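You operate a simulated robot arm through the tools that you are given. There is no shell and no other tool. Be economical: measure what you need, move in short steps, check, and stop when the job is done.

The job below is to be done with a simulated robot arm. You get a single attempt, and the scene is never put back.

TASK
Put the cream tag on the grey card.

The check looks at the end state, three seconds after you hand in, the way a careful person would. Anything else that was tipped, shoved, dropped, spilled or broken makes it a failure.

THE ROBOT
A 7-joint arm with a two-finger parallel gripper, fixed in place. Base frame: the origin is at the foot of the arm, x ahead of it, y to its left, z up. Lengths are in mm, angles in degrees, forces in N, time in s.
With the tool pointing down near the work surface it reaches from about 220 to 580 mm from the base axis. Its first joint turns from -66.0 to 66.0 degrees. Payload 2.5 kg.
The tool frame sits at the grasp point between the pads (the TCP): z along the fingers, y along the line on which they close. The tips reach 23 mm beyond it. The gripper opens to 94 mm. The fingers are 38 mm wide and 10 mm thick; the gripper's body (54 by 96 mm) begins 39 mm behind the TCP.
Orientation is that of the tool frame in the base frame, as a unit quaternion [x, y, z, w]. With the fingers straight down and closing along the base's y, the tool's x points along the base's -x, its y along +y and its z along -z.

THE INTERFACE
- The arm moves only by the tool jog_arm. Its argument "steps" is a list that holds one entry, the list of rows, each a list of 7 numbers: the shift along the tool's x, y, z in m, then the turn, a rotation vector about the tool's x, y, z in degrees, then the gripper command, from -1 (fully open) to 1 (shut), values between in proportion. In form: [[[tx, ty, tz, ax, ay, az, jaw], ...]]. A call has 1 to 10 rows; each row is the pose to reach, as a shift and turn from the pose commanded when the call began, along the tool's axes at that moment. Rows are played at 5 a second. More than 50 mm and 8.6 degrees between two rows, or a gripper value outside its range, and nothing of the call is played. A pose out of reach is approached as far as the arm can. The call stops where the force on the tool passes 40 N (or 10 N more than at its start, if that is more) or the arm is blocked; 0.2 s more then pass. The fingers move at their own pace (about 108 mm/s each) and stop on an object; they squeeze with about 23 N. The grip force told is the motor's: it shows also when the fingers shut on nothing. Time passes only in rows, and 0.2 s behind the last, so rows that repeat a pose let the fingers close. The reply holds the time, the measured pose of the TCP, the force on the tool along the base axes, the opening and the grip force, in the units named above and with some noise.
- Cameras (640 x 400 px; columns grow to the right, rows downward): "scene" is fixed at [111.8, -406.7, 534.4]; the picture's right is [0.86, -0.50, 0.00], its down [-0.33, -0.58, -0.74] and it looks along [0.37, 0.64, -0.67] (base axes); focal length 302 px, centre (320, 200). "wrist" rides on the gripper at [-39, 0, -44] in the tool frame; the picture's right is [0.00, -1.00, 0.00], its down [0.97, 0.00, -0.24] and it looks along [0.24, 0.00, 0.97] (tool axes); focal length 218 px, centre (320, 200). There is no depth. A picture from a camera that has moved, and an enlarged one, comes with that camera's place and axes in the base frame and with its lens.
- capture(camera): a new picture of that camera. It takes no simulated time.
- enlarge(camera, box): a new picture of the part [left, top, right, bottom] of that camera's present view, enlarged. It takes no simulated time.
- hand_in(): hands the job in; it is judged then, once.

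Go step by step. Nothing tells you positions but the pictures and the camera data: compare them with the known pose of the tool, close in by small moves and look again before you grip or let go. The budget is 90 turns and 42 pictures, counting those below and the enlarged ones. Unless the task says otherwise, let go and move clear before handing in, and close with one line.

The tools are called after ">>>" by a JSON object that holds its "op" and its "data". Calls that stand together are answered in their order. jog_arm: Moves the arm, as the interface text tells. Its arguments: {"type":"object","properties":{"steps":{"type":"array","items":{"type":"array","items":{"type":"array","items":{"type":"number"}}}}},"required":["steps"]} The other tools are called the same way: capture (camera) takes a picture; enlarge (camera, box) takes an enlarged picture of a part of a camera's view; hand_in () hands the job in.

At the start:

```text
t: 0.0
ee_pos: [431.0, -69.3, 288.2]
tool_rot: [0.0, 1.0, 0.0, 0.0]
contact_force: [0.4, 1.0, -0.2]
finger_gap: 93.8
finger_force: 0.1
```

scene: 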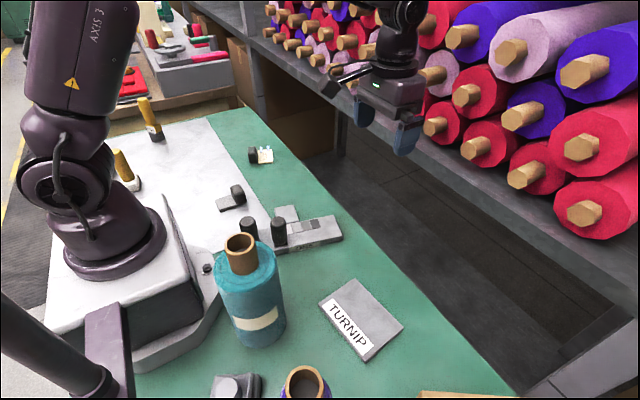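
wrist: 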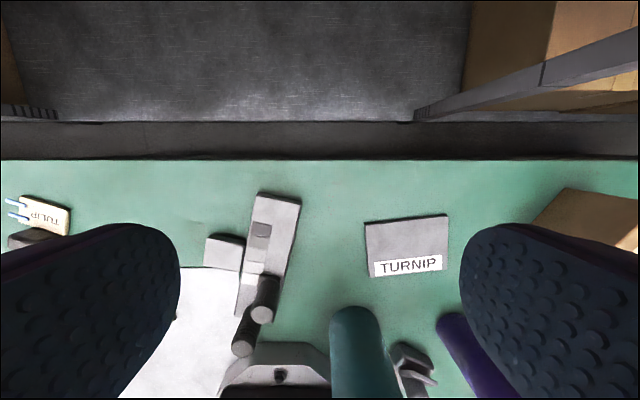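

The cream tag ("TULIP") seems to be at about (362, 369) with a dark object beside it, and the grey card ("TURNIP") at about (312, -215). I'll look closer at both.

>>> {"op": "enlarge", "data": {"camera": "scene", "box": [210, 120, 310, 182]}}

>>> {"op": "enlarge", "data": {"camera": "scene", "box": [200, 220, 440, 400]}}

```text
6.40 times, centred on (260, 151) of scene
camera zoom: at [111.8, -406.7, 534.4], right [0.86, -0.5, 0.0], down [-0.33, -0.58, -0.74], along [0.37, 0.64, -0.67], focal length 1934 px, centre (704, 514)
```

zoom: 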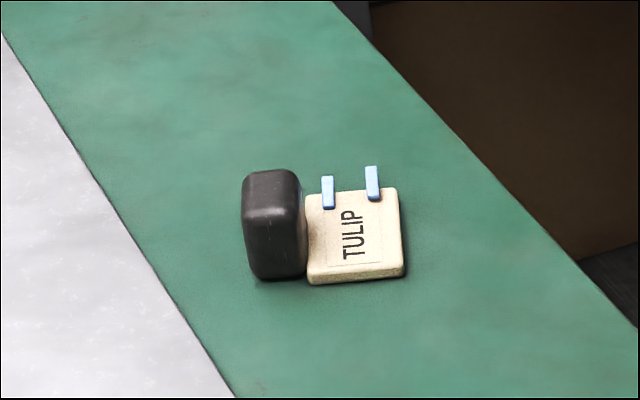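

```text
2.22 times, centred on (320, 310) of scene
camera zoom: at [111.8, -406.7, 534.4], right [0.86, -0.5, 0.0], down [-0.33, -0.58, -0.74], along [0.37, 0.64, -0.67], focal length 672 px, centre (320, -44)
```

zoom: 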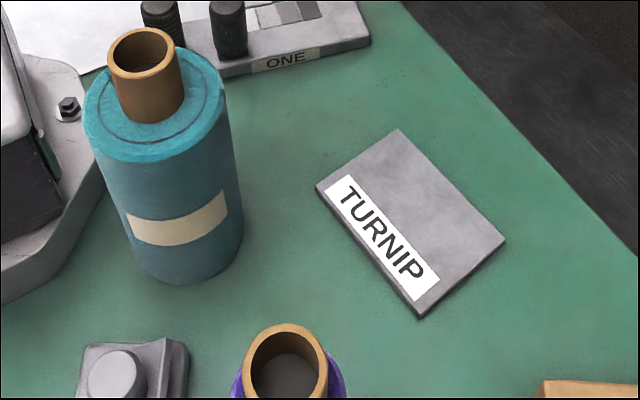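

The tag sits against a dark block, with blue prongs on its far (+y) side. I'll move above it at height to look straight down.

>>> {"op": "jog_arm", "data": {"steps": [[[0.007, 0.0438, 0.004, 0, 0, 0, -1], [0.014, 0.0876, 0.008, 0, 0, 0, -1], [0.021, 0.1314, 0.012, 0, 0, 0, -1], [0.028, 0.1752, 0.016, 0, 0, 0, -1], [0.035, 0.219, 0.02, 0, 0, 0, -1], [0.042, 0.2628, 0.024, 0, 0, 0, -1], [0.049, 0.3066, 0.028, 0, 0, 0, -1], [0.056, 0.3504, 0.032, 0, 0, 0, -1], [0.063, 0.3942, 0.036, 0, 0, 0, -1], [0.069, 0.438, 0.04, 0, 0, 0, -1]]]}}

>>> {"op": "capture", "data": {"camera": "wrist"}}

```text
t: 2.2
ee_pos: [361.5, 369.1, 247.6]
tool_rot: [-0.001, 1.0, 0.0, 0.0]
contact_force: [0.7, 0.9, 0.2]
finger_gap: 93.9
finger_force: 0.1
```

```text
37 pictures are left
camera wrist: at [401.2, 369.9, 292.0], right [0.0, -1.0, 0.0], down [-0.97, 0.0, 0.24], along [-0.24, 0.0, -0.97], focal length 218 px, centre (320, 200)
```

wrist: 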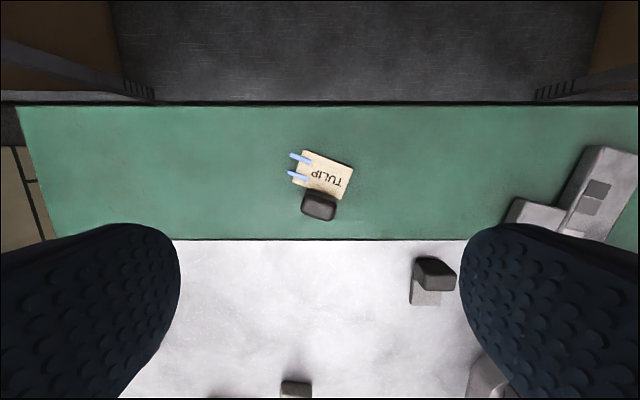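

>>> {"op": "enlarge", "data": {"camera": "wrist", "box": [270, 135, 370, 235]}}

```text
4.00 times, centred on (320, 185) of wrist
camera zoom: at [401.2, 369.9, 292.0], right [0.0, -1.0, 0.0], down [-0.97, 0.0, 0.24], along [-0.24, 0.0, -0.97], focal length 873 px, centre (320, 260)
```

zoom: 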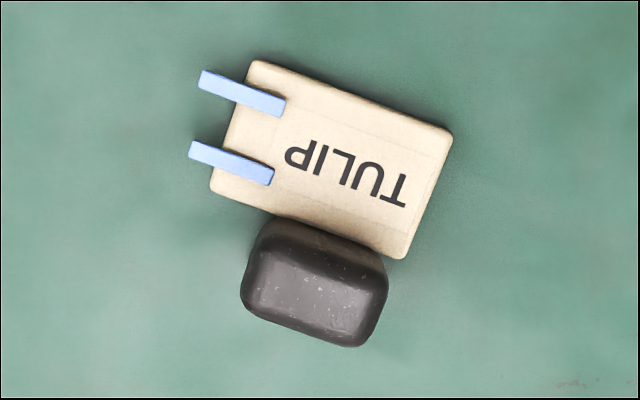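

The tag is about 68×45 mm, centred near (364, 367), with its length axis about 18° off y, and the block is against its base-side long edge. I'll align the gripper with the tag's width and descend, still well above it, to check whether there is a gap.

>>> {"op": "jog_arm", "data": {"steps": [[[0, 0, 0.013, 0, 0, -8, -1], [0, 0, 0.026, 0, 0, -16, -1], [0, 0, 0.039, 0, 0, -24, -1], [0, 0, 0.052, 0, 0, -32, -1], [0, 0, 0.065, 0, 0, -40, -1], [0, 0, 0.078, 0, 0, -48, -1], [-0.001, -0.001, 0.091, 0, 0, -56, -1], [-0.002, -0.002, 0.104, 0, 0, -64, -1], [-0.0025, -0.002, 0.118, 0, 0, -71.6, -1]]]}}

>>> {"op": "capture", "data": {"camera": "wrist"}}

```text
t: 4.2
ee_pos: [364.8, 368.4, 131.2]
tool_rot: [-0.586, 0.81, 0.0, 0.0]
contact_force: [0.4, -0.7, -0.2]
finger_gap: 93.9
finger_force: 0.0
```

```text
35 pictures are left
camera wrist: at [377.4, 405.9, 175.3], right [0.95, -0.31, 0.0], down [-0.3, -0.92, 0.24], along [-0.07, -0.23, -0.97], focal length 218 px, centre (320, 200)
```

wrist: 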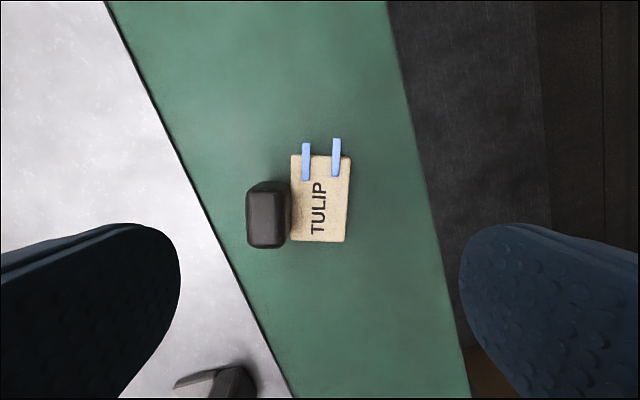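

>>> {"op": "enlarge", "data": {"camera": "wrist", "box": [240, 130, 370, 260]}}

```text
3.08 times, centred on (305, 195) of wrist
camera zoom: at [377.4, 405.9, 175.3], right [0.95, -0.31, 0.0], down [-0.3, -0.92, 0.24], along [-0.07, -0.23, -0.97], focal length 672 px, centre (366, 215)
```

zoom: 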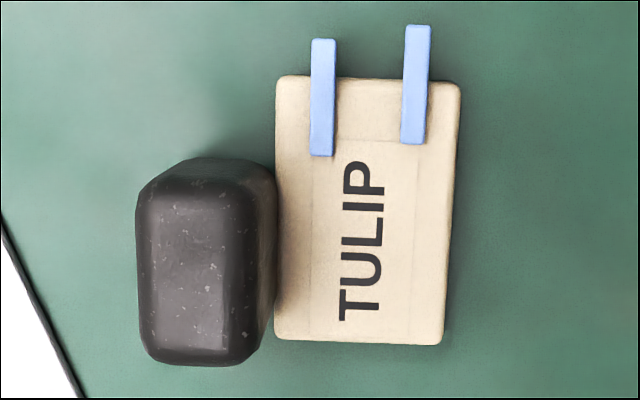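

The block touches or nearly touches the tag's left edge, leaving no room for a finger. I'll close the fingers and press lightly on the tag's plain area to slide it away from the block, first descending to just above it.

>>> {"op": "jog_arm", "data": {"steps": [[[0, 0, 0, 0, 0, 0, 1], [0, 0, 0, 0, 0, 0, 1], [0, 0, 0, 0, 0, 0, 1], [0.013, -0.003, 0.03, 0, 0, 0, 1], [0.013, -0.003, 0.06, 0, 0, 0, 1], [0.013, -0.003, 0.085, 0, 0, 0, 1], [0.013, -0.003, 0.093, 0, 0, 0, 1]]]}}

>>> {"op": "capture", "data": {"camera": "wrist"}}

>>> {"op": "enlarge", "data": {"camera": "scene", "box": [210, 110, 320, 180]}}

```text
t: 5.8
ee_pos: [363.7, 354.7, 36.7]
tool_rot: [-0.586, 0.81, 0.001, 0.0]
contact_force: [-0.4, 0.4, 0.2]
finger_gap: 0.1
finger_force: 23.3
```

```text
33 pictures are left
camera wrist: at [376.2, 392.0, 81.4], right [0.95, -0.31, 0.0], down [-0.31, -0.92, 0.24], along [-0.07, -0.23, -0.97], focal length 218 px, centre (320, 200)
```

wrist: 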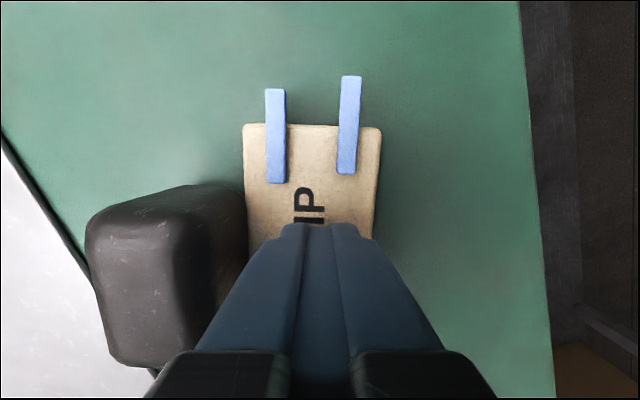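

```text
5.71 times, centred on (265, 145) of scene
camera zoom: at [111.8, -406.7, 534.4], right [0.86, -0.5, 0.0], down [-0.33, -0.58, -0.74], along [0.37, 0.64, -0.67], focal length 1727 px, centre (634, 514)
```

zoom: 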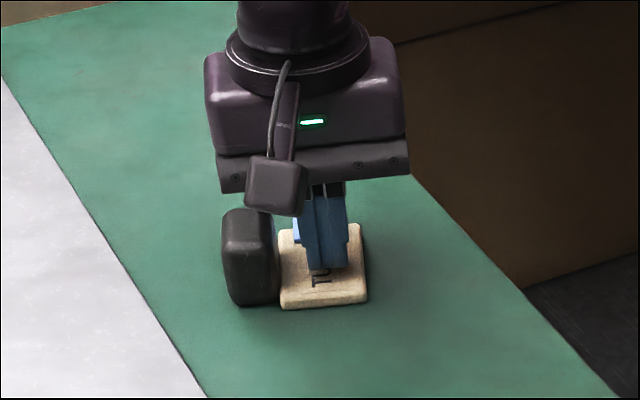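

Fingers are centred on the tag beyond the prongs, tips about 14 mm above the table. I'll lower in small steps until contact.

>>> {"op": "jog_arm", "data": {"steps": [[[0, 0, 0.0015, 0, 0, 0, 1], [0, 0, 0.003, 0, 0, 0, 1], [0, 0, 0.004, 0, 0, 0, 1], [0, 0, 0.005, 0, 0, 0, 1]]]}}

```text
t: 6.8
ee_pos: [362.5, 354.3, 32.5]
tool_rot: [-0.586, 0.811, 0.0, 0.0]
contact_force: [-0.7, 0.3, -1.1]
finger_gap: 0.0
finger_force: 23.3
```

>>> {"op": "jog_arm", "data": {"steps": [[[0, 0, 0.0005, 0, 0, 0, 1], [0, 0, 0.001, 0, 0, 0, 1], [0, 0, 0.0015, 0, 0, 0, 1]]]}}

```text
t: 7.6
ee_pos: [362.7, 354.9, 32.6]
tool_rot: [-0.585, 0.811, -0.001, 0.0]
contact_force: [-2.2, -2.1, 10.0]
finger_gap: 0.1
finger_force: 22.8
```

Contact is at tip height of about 9 mm with about 10 N of press. Now I'll drag slowly away from the block (tool −y).

>>> {"op": "jog_arm", "data": {"steps": [[[0, -0.003, 0.0003, 0, 0, 0, 1], [0, -0.006, 0.0003, 0, 0, 0, 1], [0, -0.009, 0.0003, 0, 0, 0, 1], [0, -0.012, 0.0003, 0, 0, 0, 1]]]}}

>>> {"op": "capture", "data": {"camera": "wrist"}}

```text
t: 8.6
ee_pos: [374.7, 350.7, 31.8]
tool_rot: [-0.586, 0.811, 0.001, 0.001]
contact_force: [-7.2, 2.0, 17.5]
finger_gap: 0.2
finger_force: 23.1
```

```text
31 pictures are left
camera wrist: at [387.4, 389.0, 76.1], right [0.95, -0.31, 0.0], down [-0.31, -0.92, 0.24], along [-0.08, -0.23, -0.97], focal length 218 px, centre (320, 200)
```

wrist: 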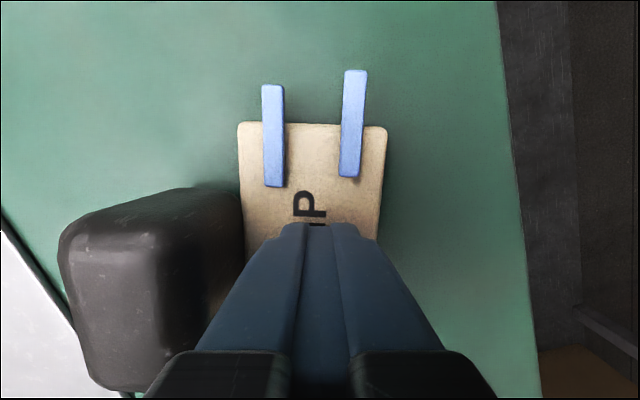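

>>> {"op": "enlarge", "data": {"camera": "scene", "box": [210, 110, 320, 180]}}

```text
5.71 times, centred on (265, 145) of scene
camera zoom: at [111.7, -406.7, 534.3], right [0.86, -0.5, 0.0], down [-0.33, -0.58, -0.74], along [0.37, 0.64, -0.67], focal length 1727 px, centre (634, 514)
```

zoom: 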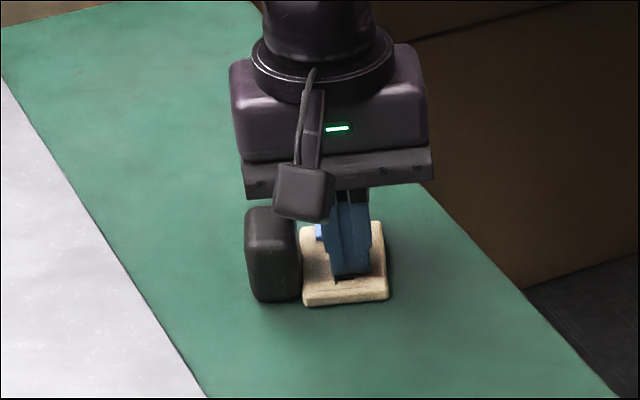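

The block moved together with the tag, so it is the tag's attached handle, not a separate object. I'll lift off, turn 90°, and take the tag by that handle.

>>> {"op": "jog_arm", "data": {"steps": [[[0, 0, -0.02, 0, 0, 0, 1], [0, 0, -0.05, 0, 0, 0, 1], [0, 0, -0.07, 0, 0, 8, 0], [0, 0, -0.09, 0, 0, 16, -1], [0, 0, -0.1, 0, 0, 24, -1], [0, 0, -0.11, 0, 0, 32, -1], [0, 0, -0.11, 0, 0, 40, -1], [0, 0, -0.11, 0, 0, 48, -1]]]}}

>>> {"op": "jog_arm", "data": {"steps": [[[0, 0, 0, 0, 0, 8.4, -1], [0, 0, 0, 0, 0, 16.8, -1], [0, 0, 0, 0, 0, 25.2, -1], [0, 0, 0, 0, 0, 33.6, -1], [0, 0, 0, 0, 0, 42, -1], [0, 0, 0, 0, 0, 42, -1]]]}}

>>> {"op": "enlarge", "data": {"camera": "wrist", "box": [220, 130, 420, 280]}}

```text
t: 10.4
ee_pos: [374.1, 350.4, 141.0]
tool_rot: [-0.204, 0.979, 0.0, -0.001]
contact_force: [0.1, 0.4, 0.0]
finger_gap: 94.0
finger_force: 0.1
```

```text
t: 11.8
ee_pos: [375.3, 351.7, 141.4]
tool_rot: [0.16, 0.987, 0.0, 0.0]
contact_force: [-0.4, 0.1, 0.0]
finger_gap: 94.1
finger_force: 0.0
```

```text
2.67 times, centred on (320, 205) of wrist
camera zoom: at [411.9, 339.2, 185.3], right [-0.32, -0.95, 0.0], down [-0.92, 0.31, 0.24], along [-0.23, 0.08, -0.97], focal length 582 px, centre (320, 187)
```

zoom: 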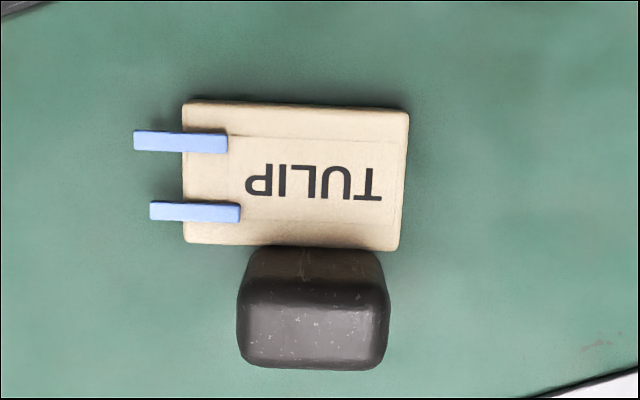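

The handle is about 44×31 mm and 36 mm tall, centred about 40 mm along tool +x. I'll move over it and stop with the tips just above its top.

>>> {"op": "jog_arm", "data": {"steps": [[[0.02, 0.001, 0.02, 0, 0, 0, -1], [0.043, 0.002, 0.045, 0, 0, 0, -1], [0.043, 0.002, 0.07, 0, 0, 0, -1], [0.043, 0.002, 0.07, 0, 0, 0, -1]]]}}

>>> {"op": "capture", "data": {"camera": "wrist"}}

```text
t: 12.8
ee_pos: [333.4, 365.5, 70.4]
tool_rot: [0.159, 0.987, 0.0, 0.0]
contact_force: [-0.5, -0.2, 0.3]
finger_gap: 94.0
finger_force: 0.0
```

```text
28 pictures are left
camera wrist: at [371.8, 354.9, 115.5], right [-0.31, -0.95, 0.0], down [-0.92, 0.31, 0.24], along [-0.23, 0.08, -0.97], focal length 218 px, centre (320, 200)
```

wrist: 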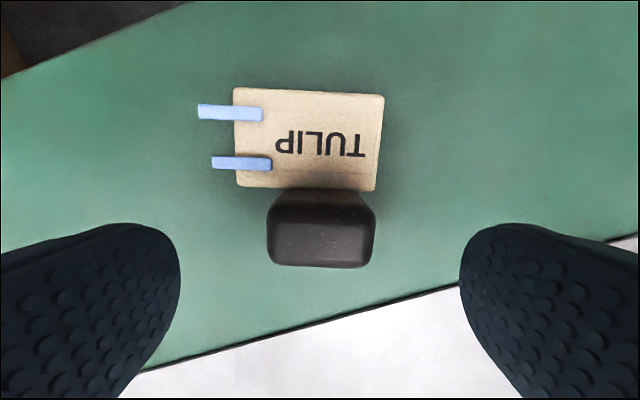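

The handle is centred between the fingers. I'll descend with the tips staying just above the plate.

>>> {"op": "jog_arm", "data": {"steps": [[[0.001, 0, 0.012, 0, 0, 0, -1], [0.001, 0, 0.024, 0, 0, 0, -1], [0.001, 0, 0.03, 0, 0, 0, -1], [0.001, 0, 0.034, 0, 0, 0, -1], [0.001, 0, 0.034, 0, 0, 0, -1]]]}}

>>> {"op": "capture", "data": {"camera": "wrist"}}

```text
t: 14.0
ee_pos: [333.3, 366.2, 36.8]
tool_rot: [0.16, 0.987, 0.0, 0.001]
contact_force: [-0.5, 0.5, 0.5]
finger_gap: 94.2
finger_force: 0.1
```

```text
27 pictures are left
camera wrist: at [370.9, 354.9, 81.1], right [-0.31, -0.95, 0.0], down [-0.92, 0.31, 0.24], along [-0.23, 0.08, -0.97], focal length 218 px, centre (320, 200)
```

wrist: 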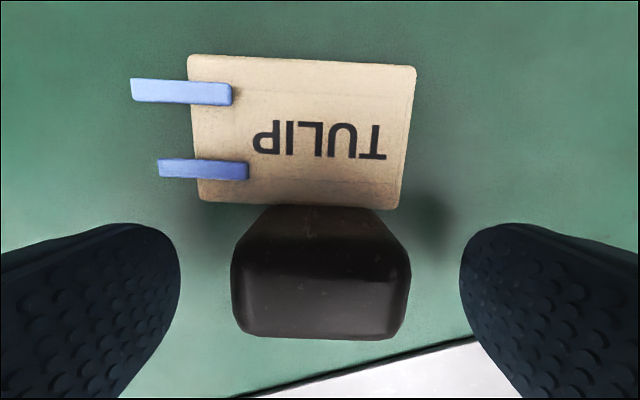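

Slight 2° misalignment; I'll correct it and close on the handle.

>>> {"op": "jog_arm", "data": {"steps": [[[0, 0, 0, 0, 0, 2, -0.6], [0, 0, 0, 0, 0, 2, 0], [0, 0, 0, 0, 0, 2, 0.4], [0, 0, 0, 0, 0, 2, 1], [0, 0, 0, 0, 0, 2, 1], [0, 0, 0, 0, 0, 2, 1]]]}}

>>> {"op": "capture", "data": {"camera": "wrist"}}

```text
t: 15.4
ee_pos: [332.6, 364.6, 36.8]
tool_rot: [0.177, 0.984, 0.0, 0.0]
contact_force: [-0.7, -0.6, -0.2]
finger_gap: 43.3
finger_force: 23.5
```

```text
26 pictures are left
camera wrist: at [370.3, 353.4, 81.2], right [-0.35, -0.94, 0.0], down [-0.91, 0.34, 0.24], along [-0.23, 0.08, -0.97], focal length 218 px, centre (320, 200)
```

wrist: 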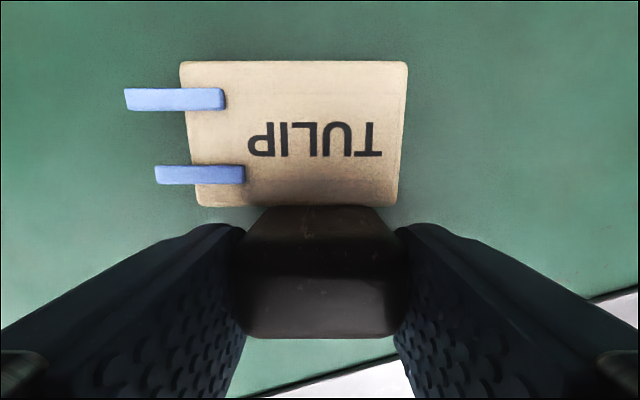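

Handle gripped (43 mm). I'll lift slowly and check that the plate follows level.

>>> {"op": "jog_arm", "data": {"steps": [[[0, 0, -0.005, 0, 0, 0, 1], [0, 0, -0.015, 0, 0, 0, 1], [0, 0, -0.03, 0, 0, 0, 1], [0, 0, -0.05, 0, 0, 0, 1], [0, 0, -0.05, 0, 0, 0, 1]]]}}

>>> {"op": "capture", "data": {"camera": "wrist"}}

>>> {"op": "enlarge", "data": {"camera": "scene", "box": [200, 90, 310, 170]}}

```text
t: 16.6
ee_pos: [332.3, 366.7, 88.2]
tool_rot: [0.176, 0.984, 0.0, 0.0]
contact_force: [-0.3, 0.5, -0.3]
finger_gap: 43.2
finger_force: 23.1
```

```text
25 pictures are left
camera wrist: at [370.1, 353.8, 131.4], right [-0.35, -0.94, 0.0], down [-0.91, 0.34, 0.24], along [-0.23, 0.08, -0.97], focal length 218 px, centre (320, 200)
```

wrist: 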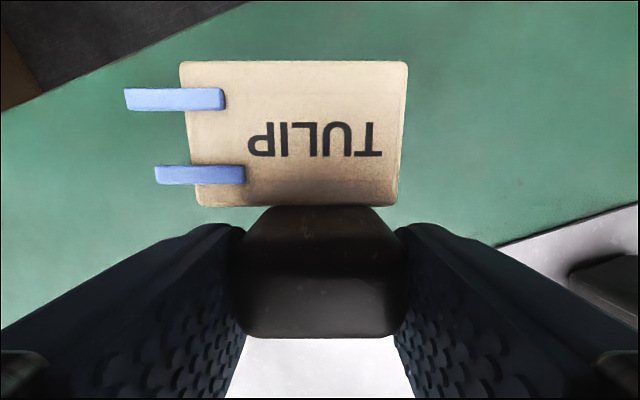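

```text
5.00 times, centred on (255, 130) of scene
camera zoom: at [111.8, -406.7, 534.4], right [0.86, -0.5, 0.0], down [-0.33, -0.58, -0.74], along [0.37, 0.64, -0.67], focal length 1511 px, centre (645, 550)
```

zoom: 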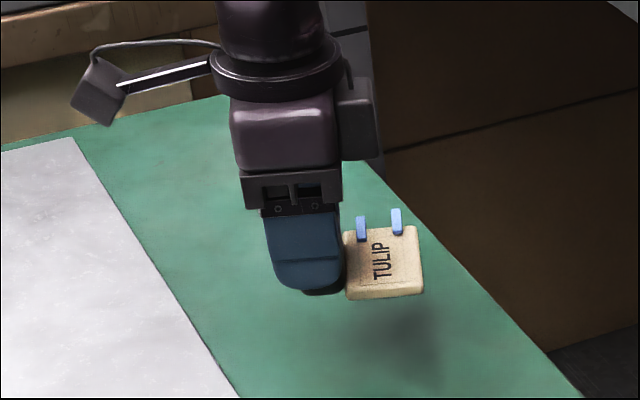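

The tag and handle lift together, level. The card is about 128×101 mm, centred near (311, -210), but a tall teal roll stands around (150, -130), so I'll raise the arm and check its shape before crossing.

>>> {"op": "jog_arm", "data": {"steps": [[[0, 0, -0.04, 0, 0, 0, 1], [0, 0, -0.08, 0, 0, 0, 1], [0, 0, -0.12, 0, 0, 0, 1], [0, 0, -0.15, 0, 0, 0, 1]]]}}

>>> {"op": "capture", "data": {"camera": "scene"}}

```text
t: 17.6
ee_pos: [332.5, 366.1, 237.8]
tool_rot: [0.176, 0.984, -0.001, 0.0]
contact_force: [-0.9, 0.2, -0.5]
finger_gap: 43.5
finger_force: 22.9
```

```text
23 pictures are left
```

scene: 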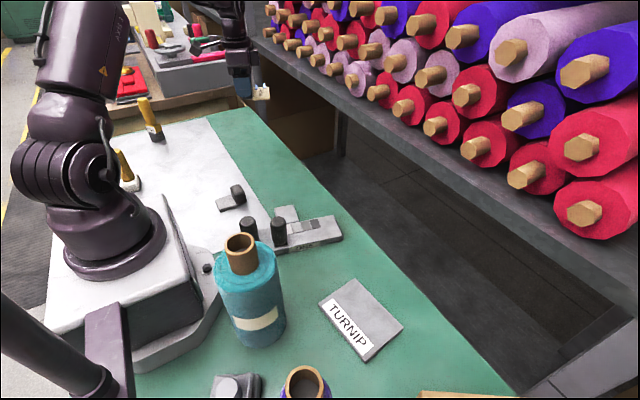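

The wrist column looks vertical for well over 130 mm, but to keep clear of the teal roll I'll place the tag with its handle on the card's outer (+x) side. I'll cross at height, turning on the way.

>>> {"op": "jog_arm", "data": {"steps": [[[-0.0099, -0.0265, -0.002, 0, 0, 8, 1], [-0.0198, -0.053, -0.004, 0, 0, 16, 1], [-0.0297, -0.0795, -0.006, 0, 0, 24, 1], [-0.0396, -0.106, -0.008, 0, 0, 32, 1], [-0.0496, -0.1325, -0.01, 0, 0, 40, 1], [-0.0595, -0.159, -0.012, 0, 0, 48, 1], [-0.0694, -0.1854, -0.014, 0, 0, 56, 1], [-0.0793, -0.2119, -0.016, 0, 0, 64, 1], [-0.0892, -0.2384, -0.018, 0, 0, 72, 1], [-0.0991, -0.2649, -0.02, 0, 0, 80, 1]]]}}

```text
t: 19.8
ee_pos: [334.8, 81.6, 257.0]
tool_rot: [0.769, 0.64, 0.0, -0.001]
contact_force: [-0.6, -0.2, -0.2]
finger_gap: 43.3
finger_force: 22.7
```

On track. Second half of the crossing, finishing the turn.

>>> {"op": "jog_arm", "data": {"steps": [[[-0.0278, 0.0052, 0, 0, 0, 7.4, 1], [-0.0556, 0.0103, 0, 0, 0, 14.8, 1], [-0.0834, 0.0155, 0, 0, 0, 22.1, 1], [-0.1112, 0.0206, 0, 0, 0, 29.5, 1], [-0.139, 0.0258, 0, 0, 0, 36.9, 1], [-0.1668, 0.031, 0, 0, 0, 44.3, 1], [-0.1946, 0.0361, 0, 0, 0, 51.7, 1], [-0.2224, 0.0413, 0, 0, 0, 59, 1], [-0.2502, 0.0464, 0, 0, 0, 66.4, 1], [-0.278, 0.0516, 0, 0, 0, 73.6, 1]]]}}

>>> {"op": "capture", "data": {"camera": "scene"}}

>>> {"op": "capture", "data": {"camera": "wrist"}}

```text
t: 22.0
ee_pos: [334.5, -200.1, 257.0]
tool_rot: [0.999, 0.052, 0.0, 0.0]
contact_force: [0.0, -0.2, 0.5]
finger_gap: 43.5
finger_force: 22.9
```

```text
22 pictures are left
```

scene: 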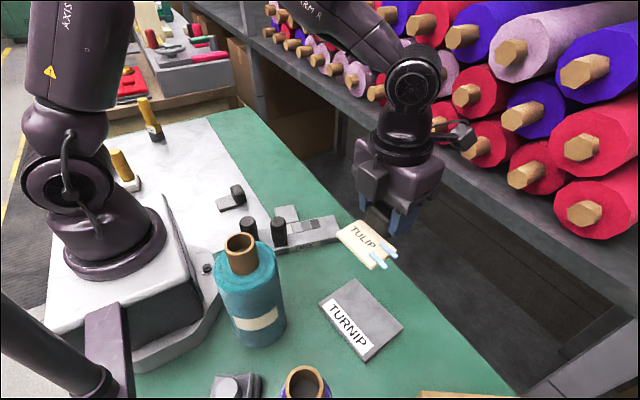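

```text
21 pictures are left
camera wrist: at [296.5, -203.8, 302.0], right [-0.1, 0.99, 0.0], down [0.97, 0.1, 0.24], along [0.24, 0.03, -0.97], focal length 218 px, centre (320, 200)
```

wrist: 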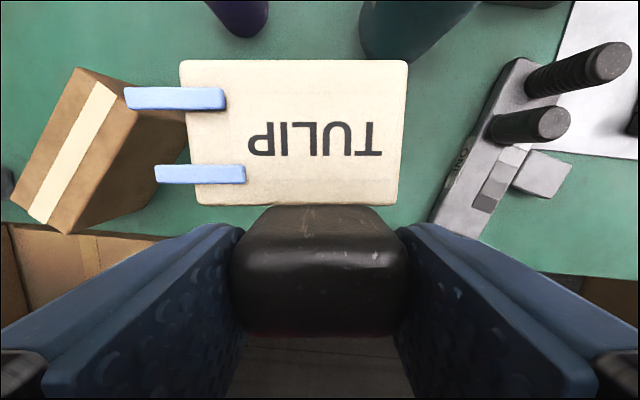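

The wrist and forearm stay well clear of the roll. I'll descend over the card to about 30 mm above it and check.

>>> {"op": "jog_arm", "data": {"steps": [[[0, 0, 0.03, 0, 0, 0, 1], [0, 0, 0.06, 0, 0, 0, 1], [0, 0, 0.09, 0, 0, 0, 1], [0, 0, 0.12, 0, 0, 0, 1], [0, 0, 0.15, 0, 0, 0, 1], [0, 0, 0.175, 0, 0, 0, 1], [0, 0, 0.175, 0, 0, 0, 1]]]}}

>>> {"op": "capture", "data": {"camera": "scene"}}

>>> {"op": "enlarge", "data": {"camera": "scene", "box": [290, 220, 450, 380]}}

```text
t: 23.6
ee_pos: [335.1, -199.9, 83.1]
tool_rot: [0.999, 0.054, -0.001, 0.0]
contact_force: [-0.5, 0.2, 0.1]
finger_gap: 43.1
finger_force: 22.9
```

```text
20 pictures are left
```

scene: 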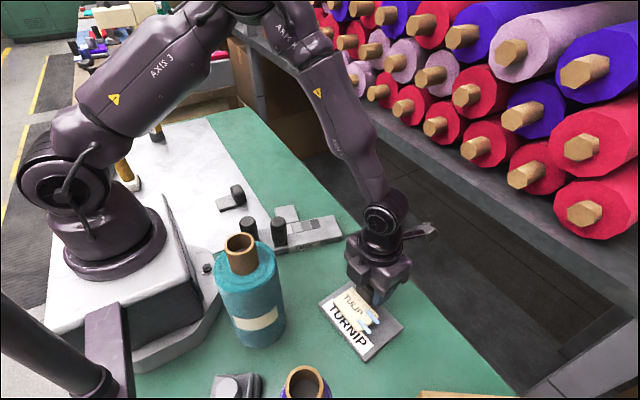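

```text
2.50 times, centred on (370, 300) of scene
camera zoom: at [111.8, -406.7, 534.4], right [0.86, -0.5, 0.0], down [-0.33, -0.58, -0.74], along [0.37, 0.64, -0.67], focal length 756 px, centre (195, -50)
```

zoom: 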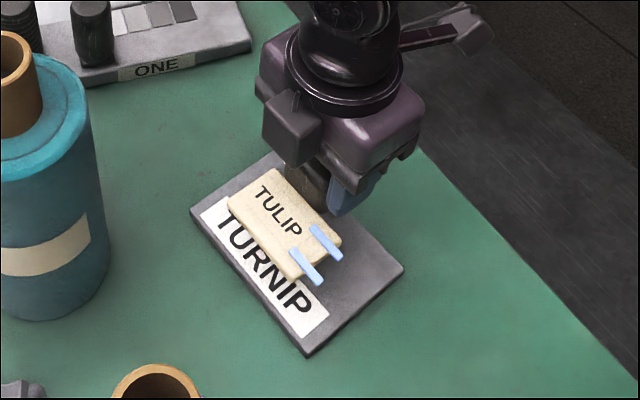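

The tag is aligned over the card. I'll lower to near contact, then in fine steps.

>>> {"op": "jog_arm", "data": {"steps": [[[0, 0, 0.012, 0, 0, 0, 1], [0, 0, 0.024, 0, 0, 0, 1], [0, 0, 0.03, 0, 0, 0, 1], [0, 0, 0.033, 0, 0, 0, 1]]]}}

>>> {"op": "enlarge", "data": {"camera": "scene", "box": [310, 240, 430, 370]}}

```text
t: 24.6
ee_pos: [335.4, -199.2, 48.3]
tool_rot: [0.999, 0.053, 0.0, -0.001]
contact_force: [0.6, -0.8, 0.0]
finger_gap: 43.2
finger_force: 23.0
```

```text
3.08 times, centred on (370, 305) of scene
camera zoom: at [111.8, -406.7, 534.4], right [0.86, -0.5, 0.0], down [-0.33, -0.58, -0.74], along [0.37, 0.64, -0.67], focal length 930 px, centre (166, -123)
```

zoom: 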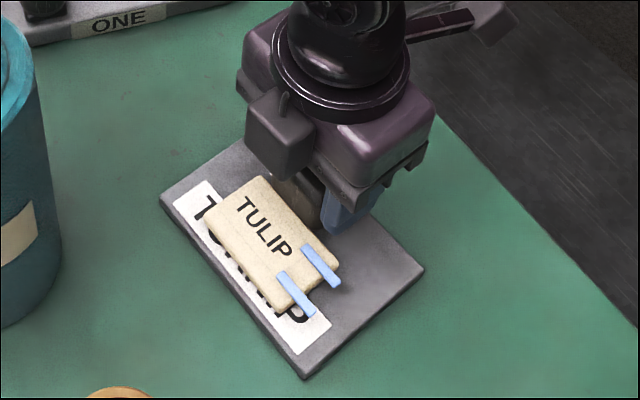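

>>> {"op": "jog_arm", "data": {"steps": [[[0, 0, 0.001, 0, 0, 0, 1], [0, 0, 0.002, 0, 0, 0, 1], [0, 0, 0.003, 0, 0, 0, 1]]]}}

```text
t: 25.4
ee_pos: [335.3, -199.0, 46.9]
tool_rot: [0.999, 0.052, 0.001, 0.0]
contact_force: [-3.2, 2.4, 15.5]
finger_gap: 43.0
finger_force: 23.0
```

Contact at z ≈ 47 with 15 N upward, so the tag is resting on the card. I'll ease the press and open gently.

>>> {"op": "jog_arm", "data": {"steps": [[[0, 0, -0.001, 0, 0, 0, 1], [0, 0, -0.0012, 0, 0, 0, 0.05], [0, 0, -0.0012, 0, 0, 0, -0.2], [0, 0, -0.0012, 0, 0, 0, -0.6], [0, 0, -0.0012, 0, 0, 0, -0.6]]]}}

>>> {"op": "capture", "data": {"camera": "wrist"}}

```text
t: 26.6
ee_pos: [334.5, -199.5, 48.2]
tool_rot: [0.999, 0.052, 0.0, 0.0]
contact_force: [0.3, -0.7, -0.1]
finger_gap: 75.0
finger_force: 0.0
```

```text
17 pictures are left
camera wrist: at [296.7, -202.4, 91.5], right [-0.11, 0.99, 0.0], down [0.97, 0.1, 0.24], along [0.24, 0.03, -0.97], focal length 218 px, centre (320, 200)
```

wrist: 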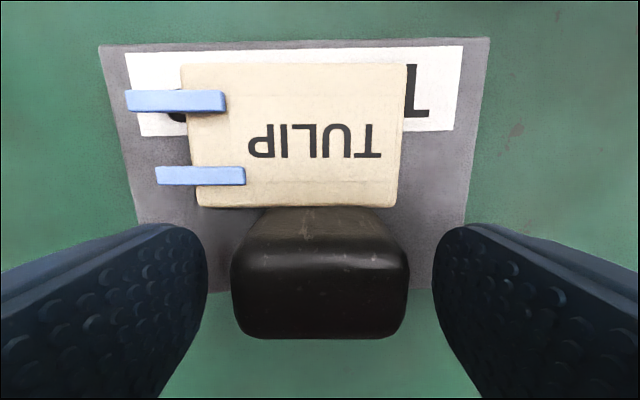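

The tag and its handle sit entirely on the card, released. I'll retreat straight up.

>>> {"op": "jog_arm", "data": {"steps": [[[0, 0, -0.01, 0, 0, 0, -0.6], [0, 0, -0.03, 0, 0, 0, -0.6], [0, 0, -0.07, 0, 0, 0, -0.6], [0, 0, -0.11, 0, 0, 0, -0.6], [0, 0, -0.15, 0, 0, 0, -0.6], [0, 0, -0.19, 0, 0, 0, -0.6], [0, 0, -0.19, 0, 0, 0, -0.6]]]}}

>>> {"op": "capture", "data": {"camera": "scene"}}

>>> {"op": "enlarge", "data": {"camera": "wrist", "box": [200, 80, 440, 280]}}

```text
t: 28.2
ee_pos: [335.8, -200.8, 237.9]
tool_rot: [0.999, 0.052, 0.0, 0.0]
contact_force: [0.5, -0.5, 0.8]
finger_gap: 74.9
finger_force: 0.1
```

```text
16 pictures are left
```

scene: 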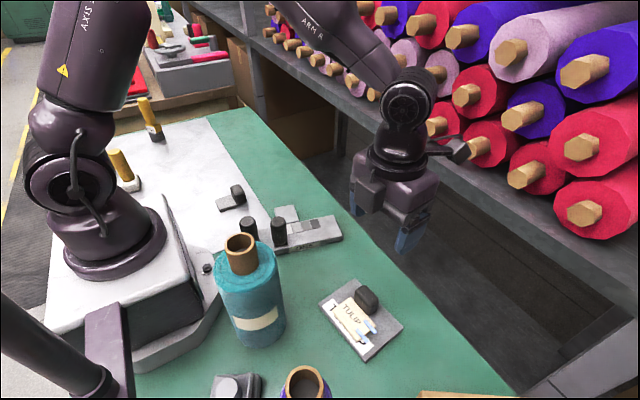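

```text
2.00 times, centred on (320, 180) of wrist
camera zoom: at [296.3, -203.0, 282.0], right [-0.11, 0.99, 0.0], down [0.97, 0.1, 0.24], along [0.24, 0.03, -0.97], focal length 436 px, centre (320, 240)
```

zoom: 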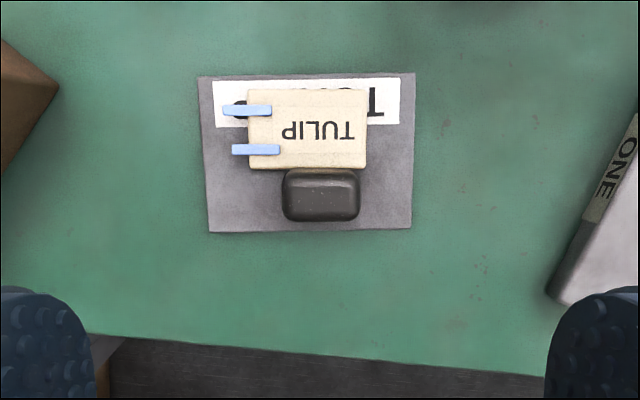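

The tag lies flat and fully on the grey card, nothing else looks disturbed, and the arm is clear, so I'm handing in.

>>> {"op": "hand_in", "data": {}}

```text
The job is handed in.
```

The cream TULIP tag, with the dark block attached to it, is resting flat and fully on the grey TURNIP card. The gripper is open and clear, and nothing else looks moved.
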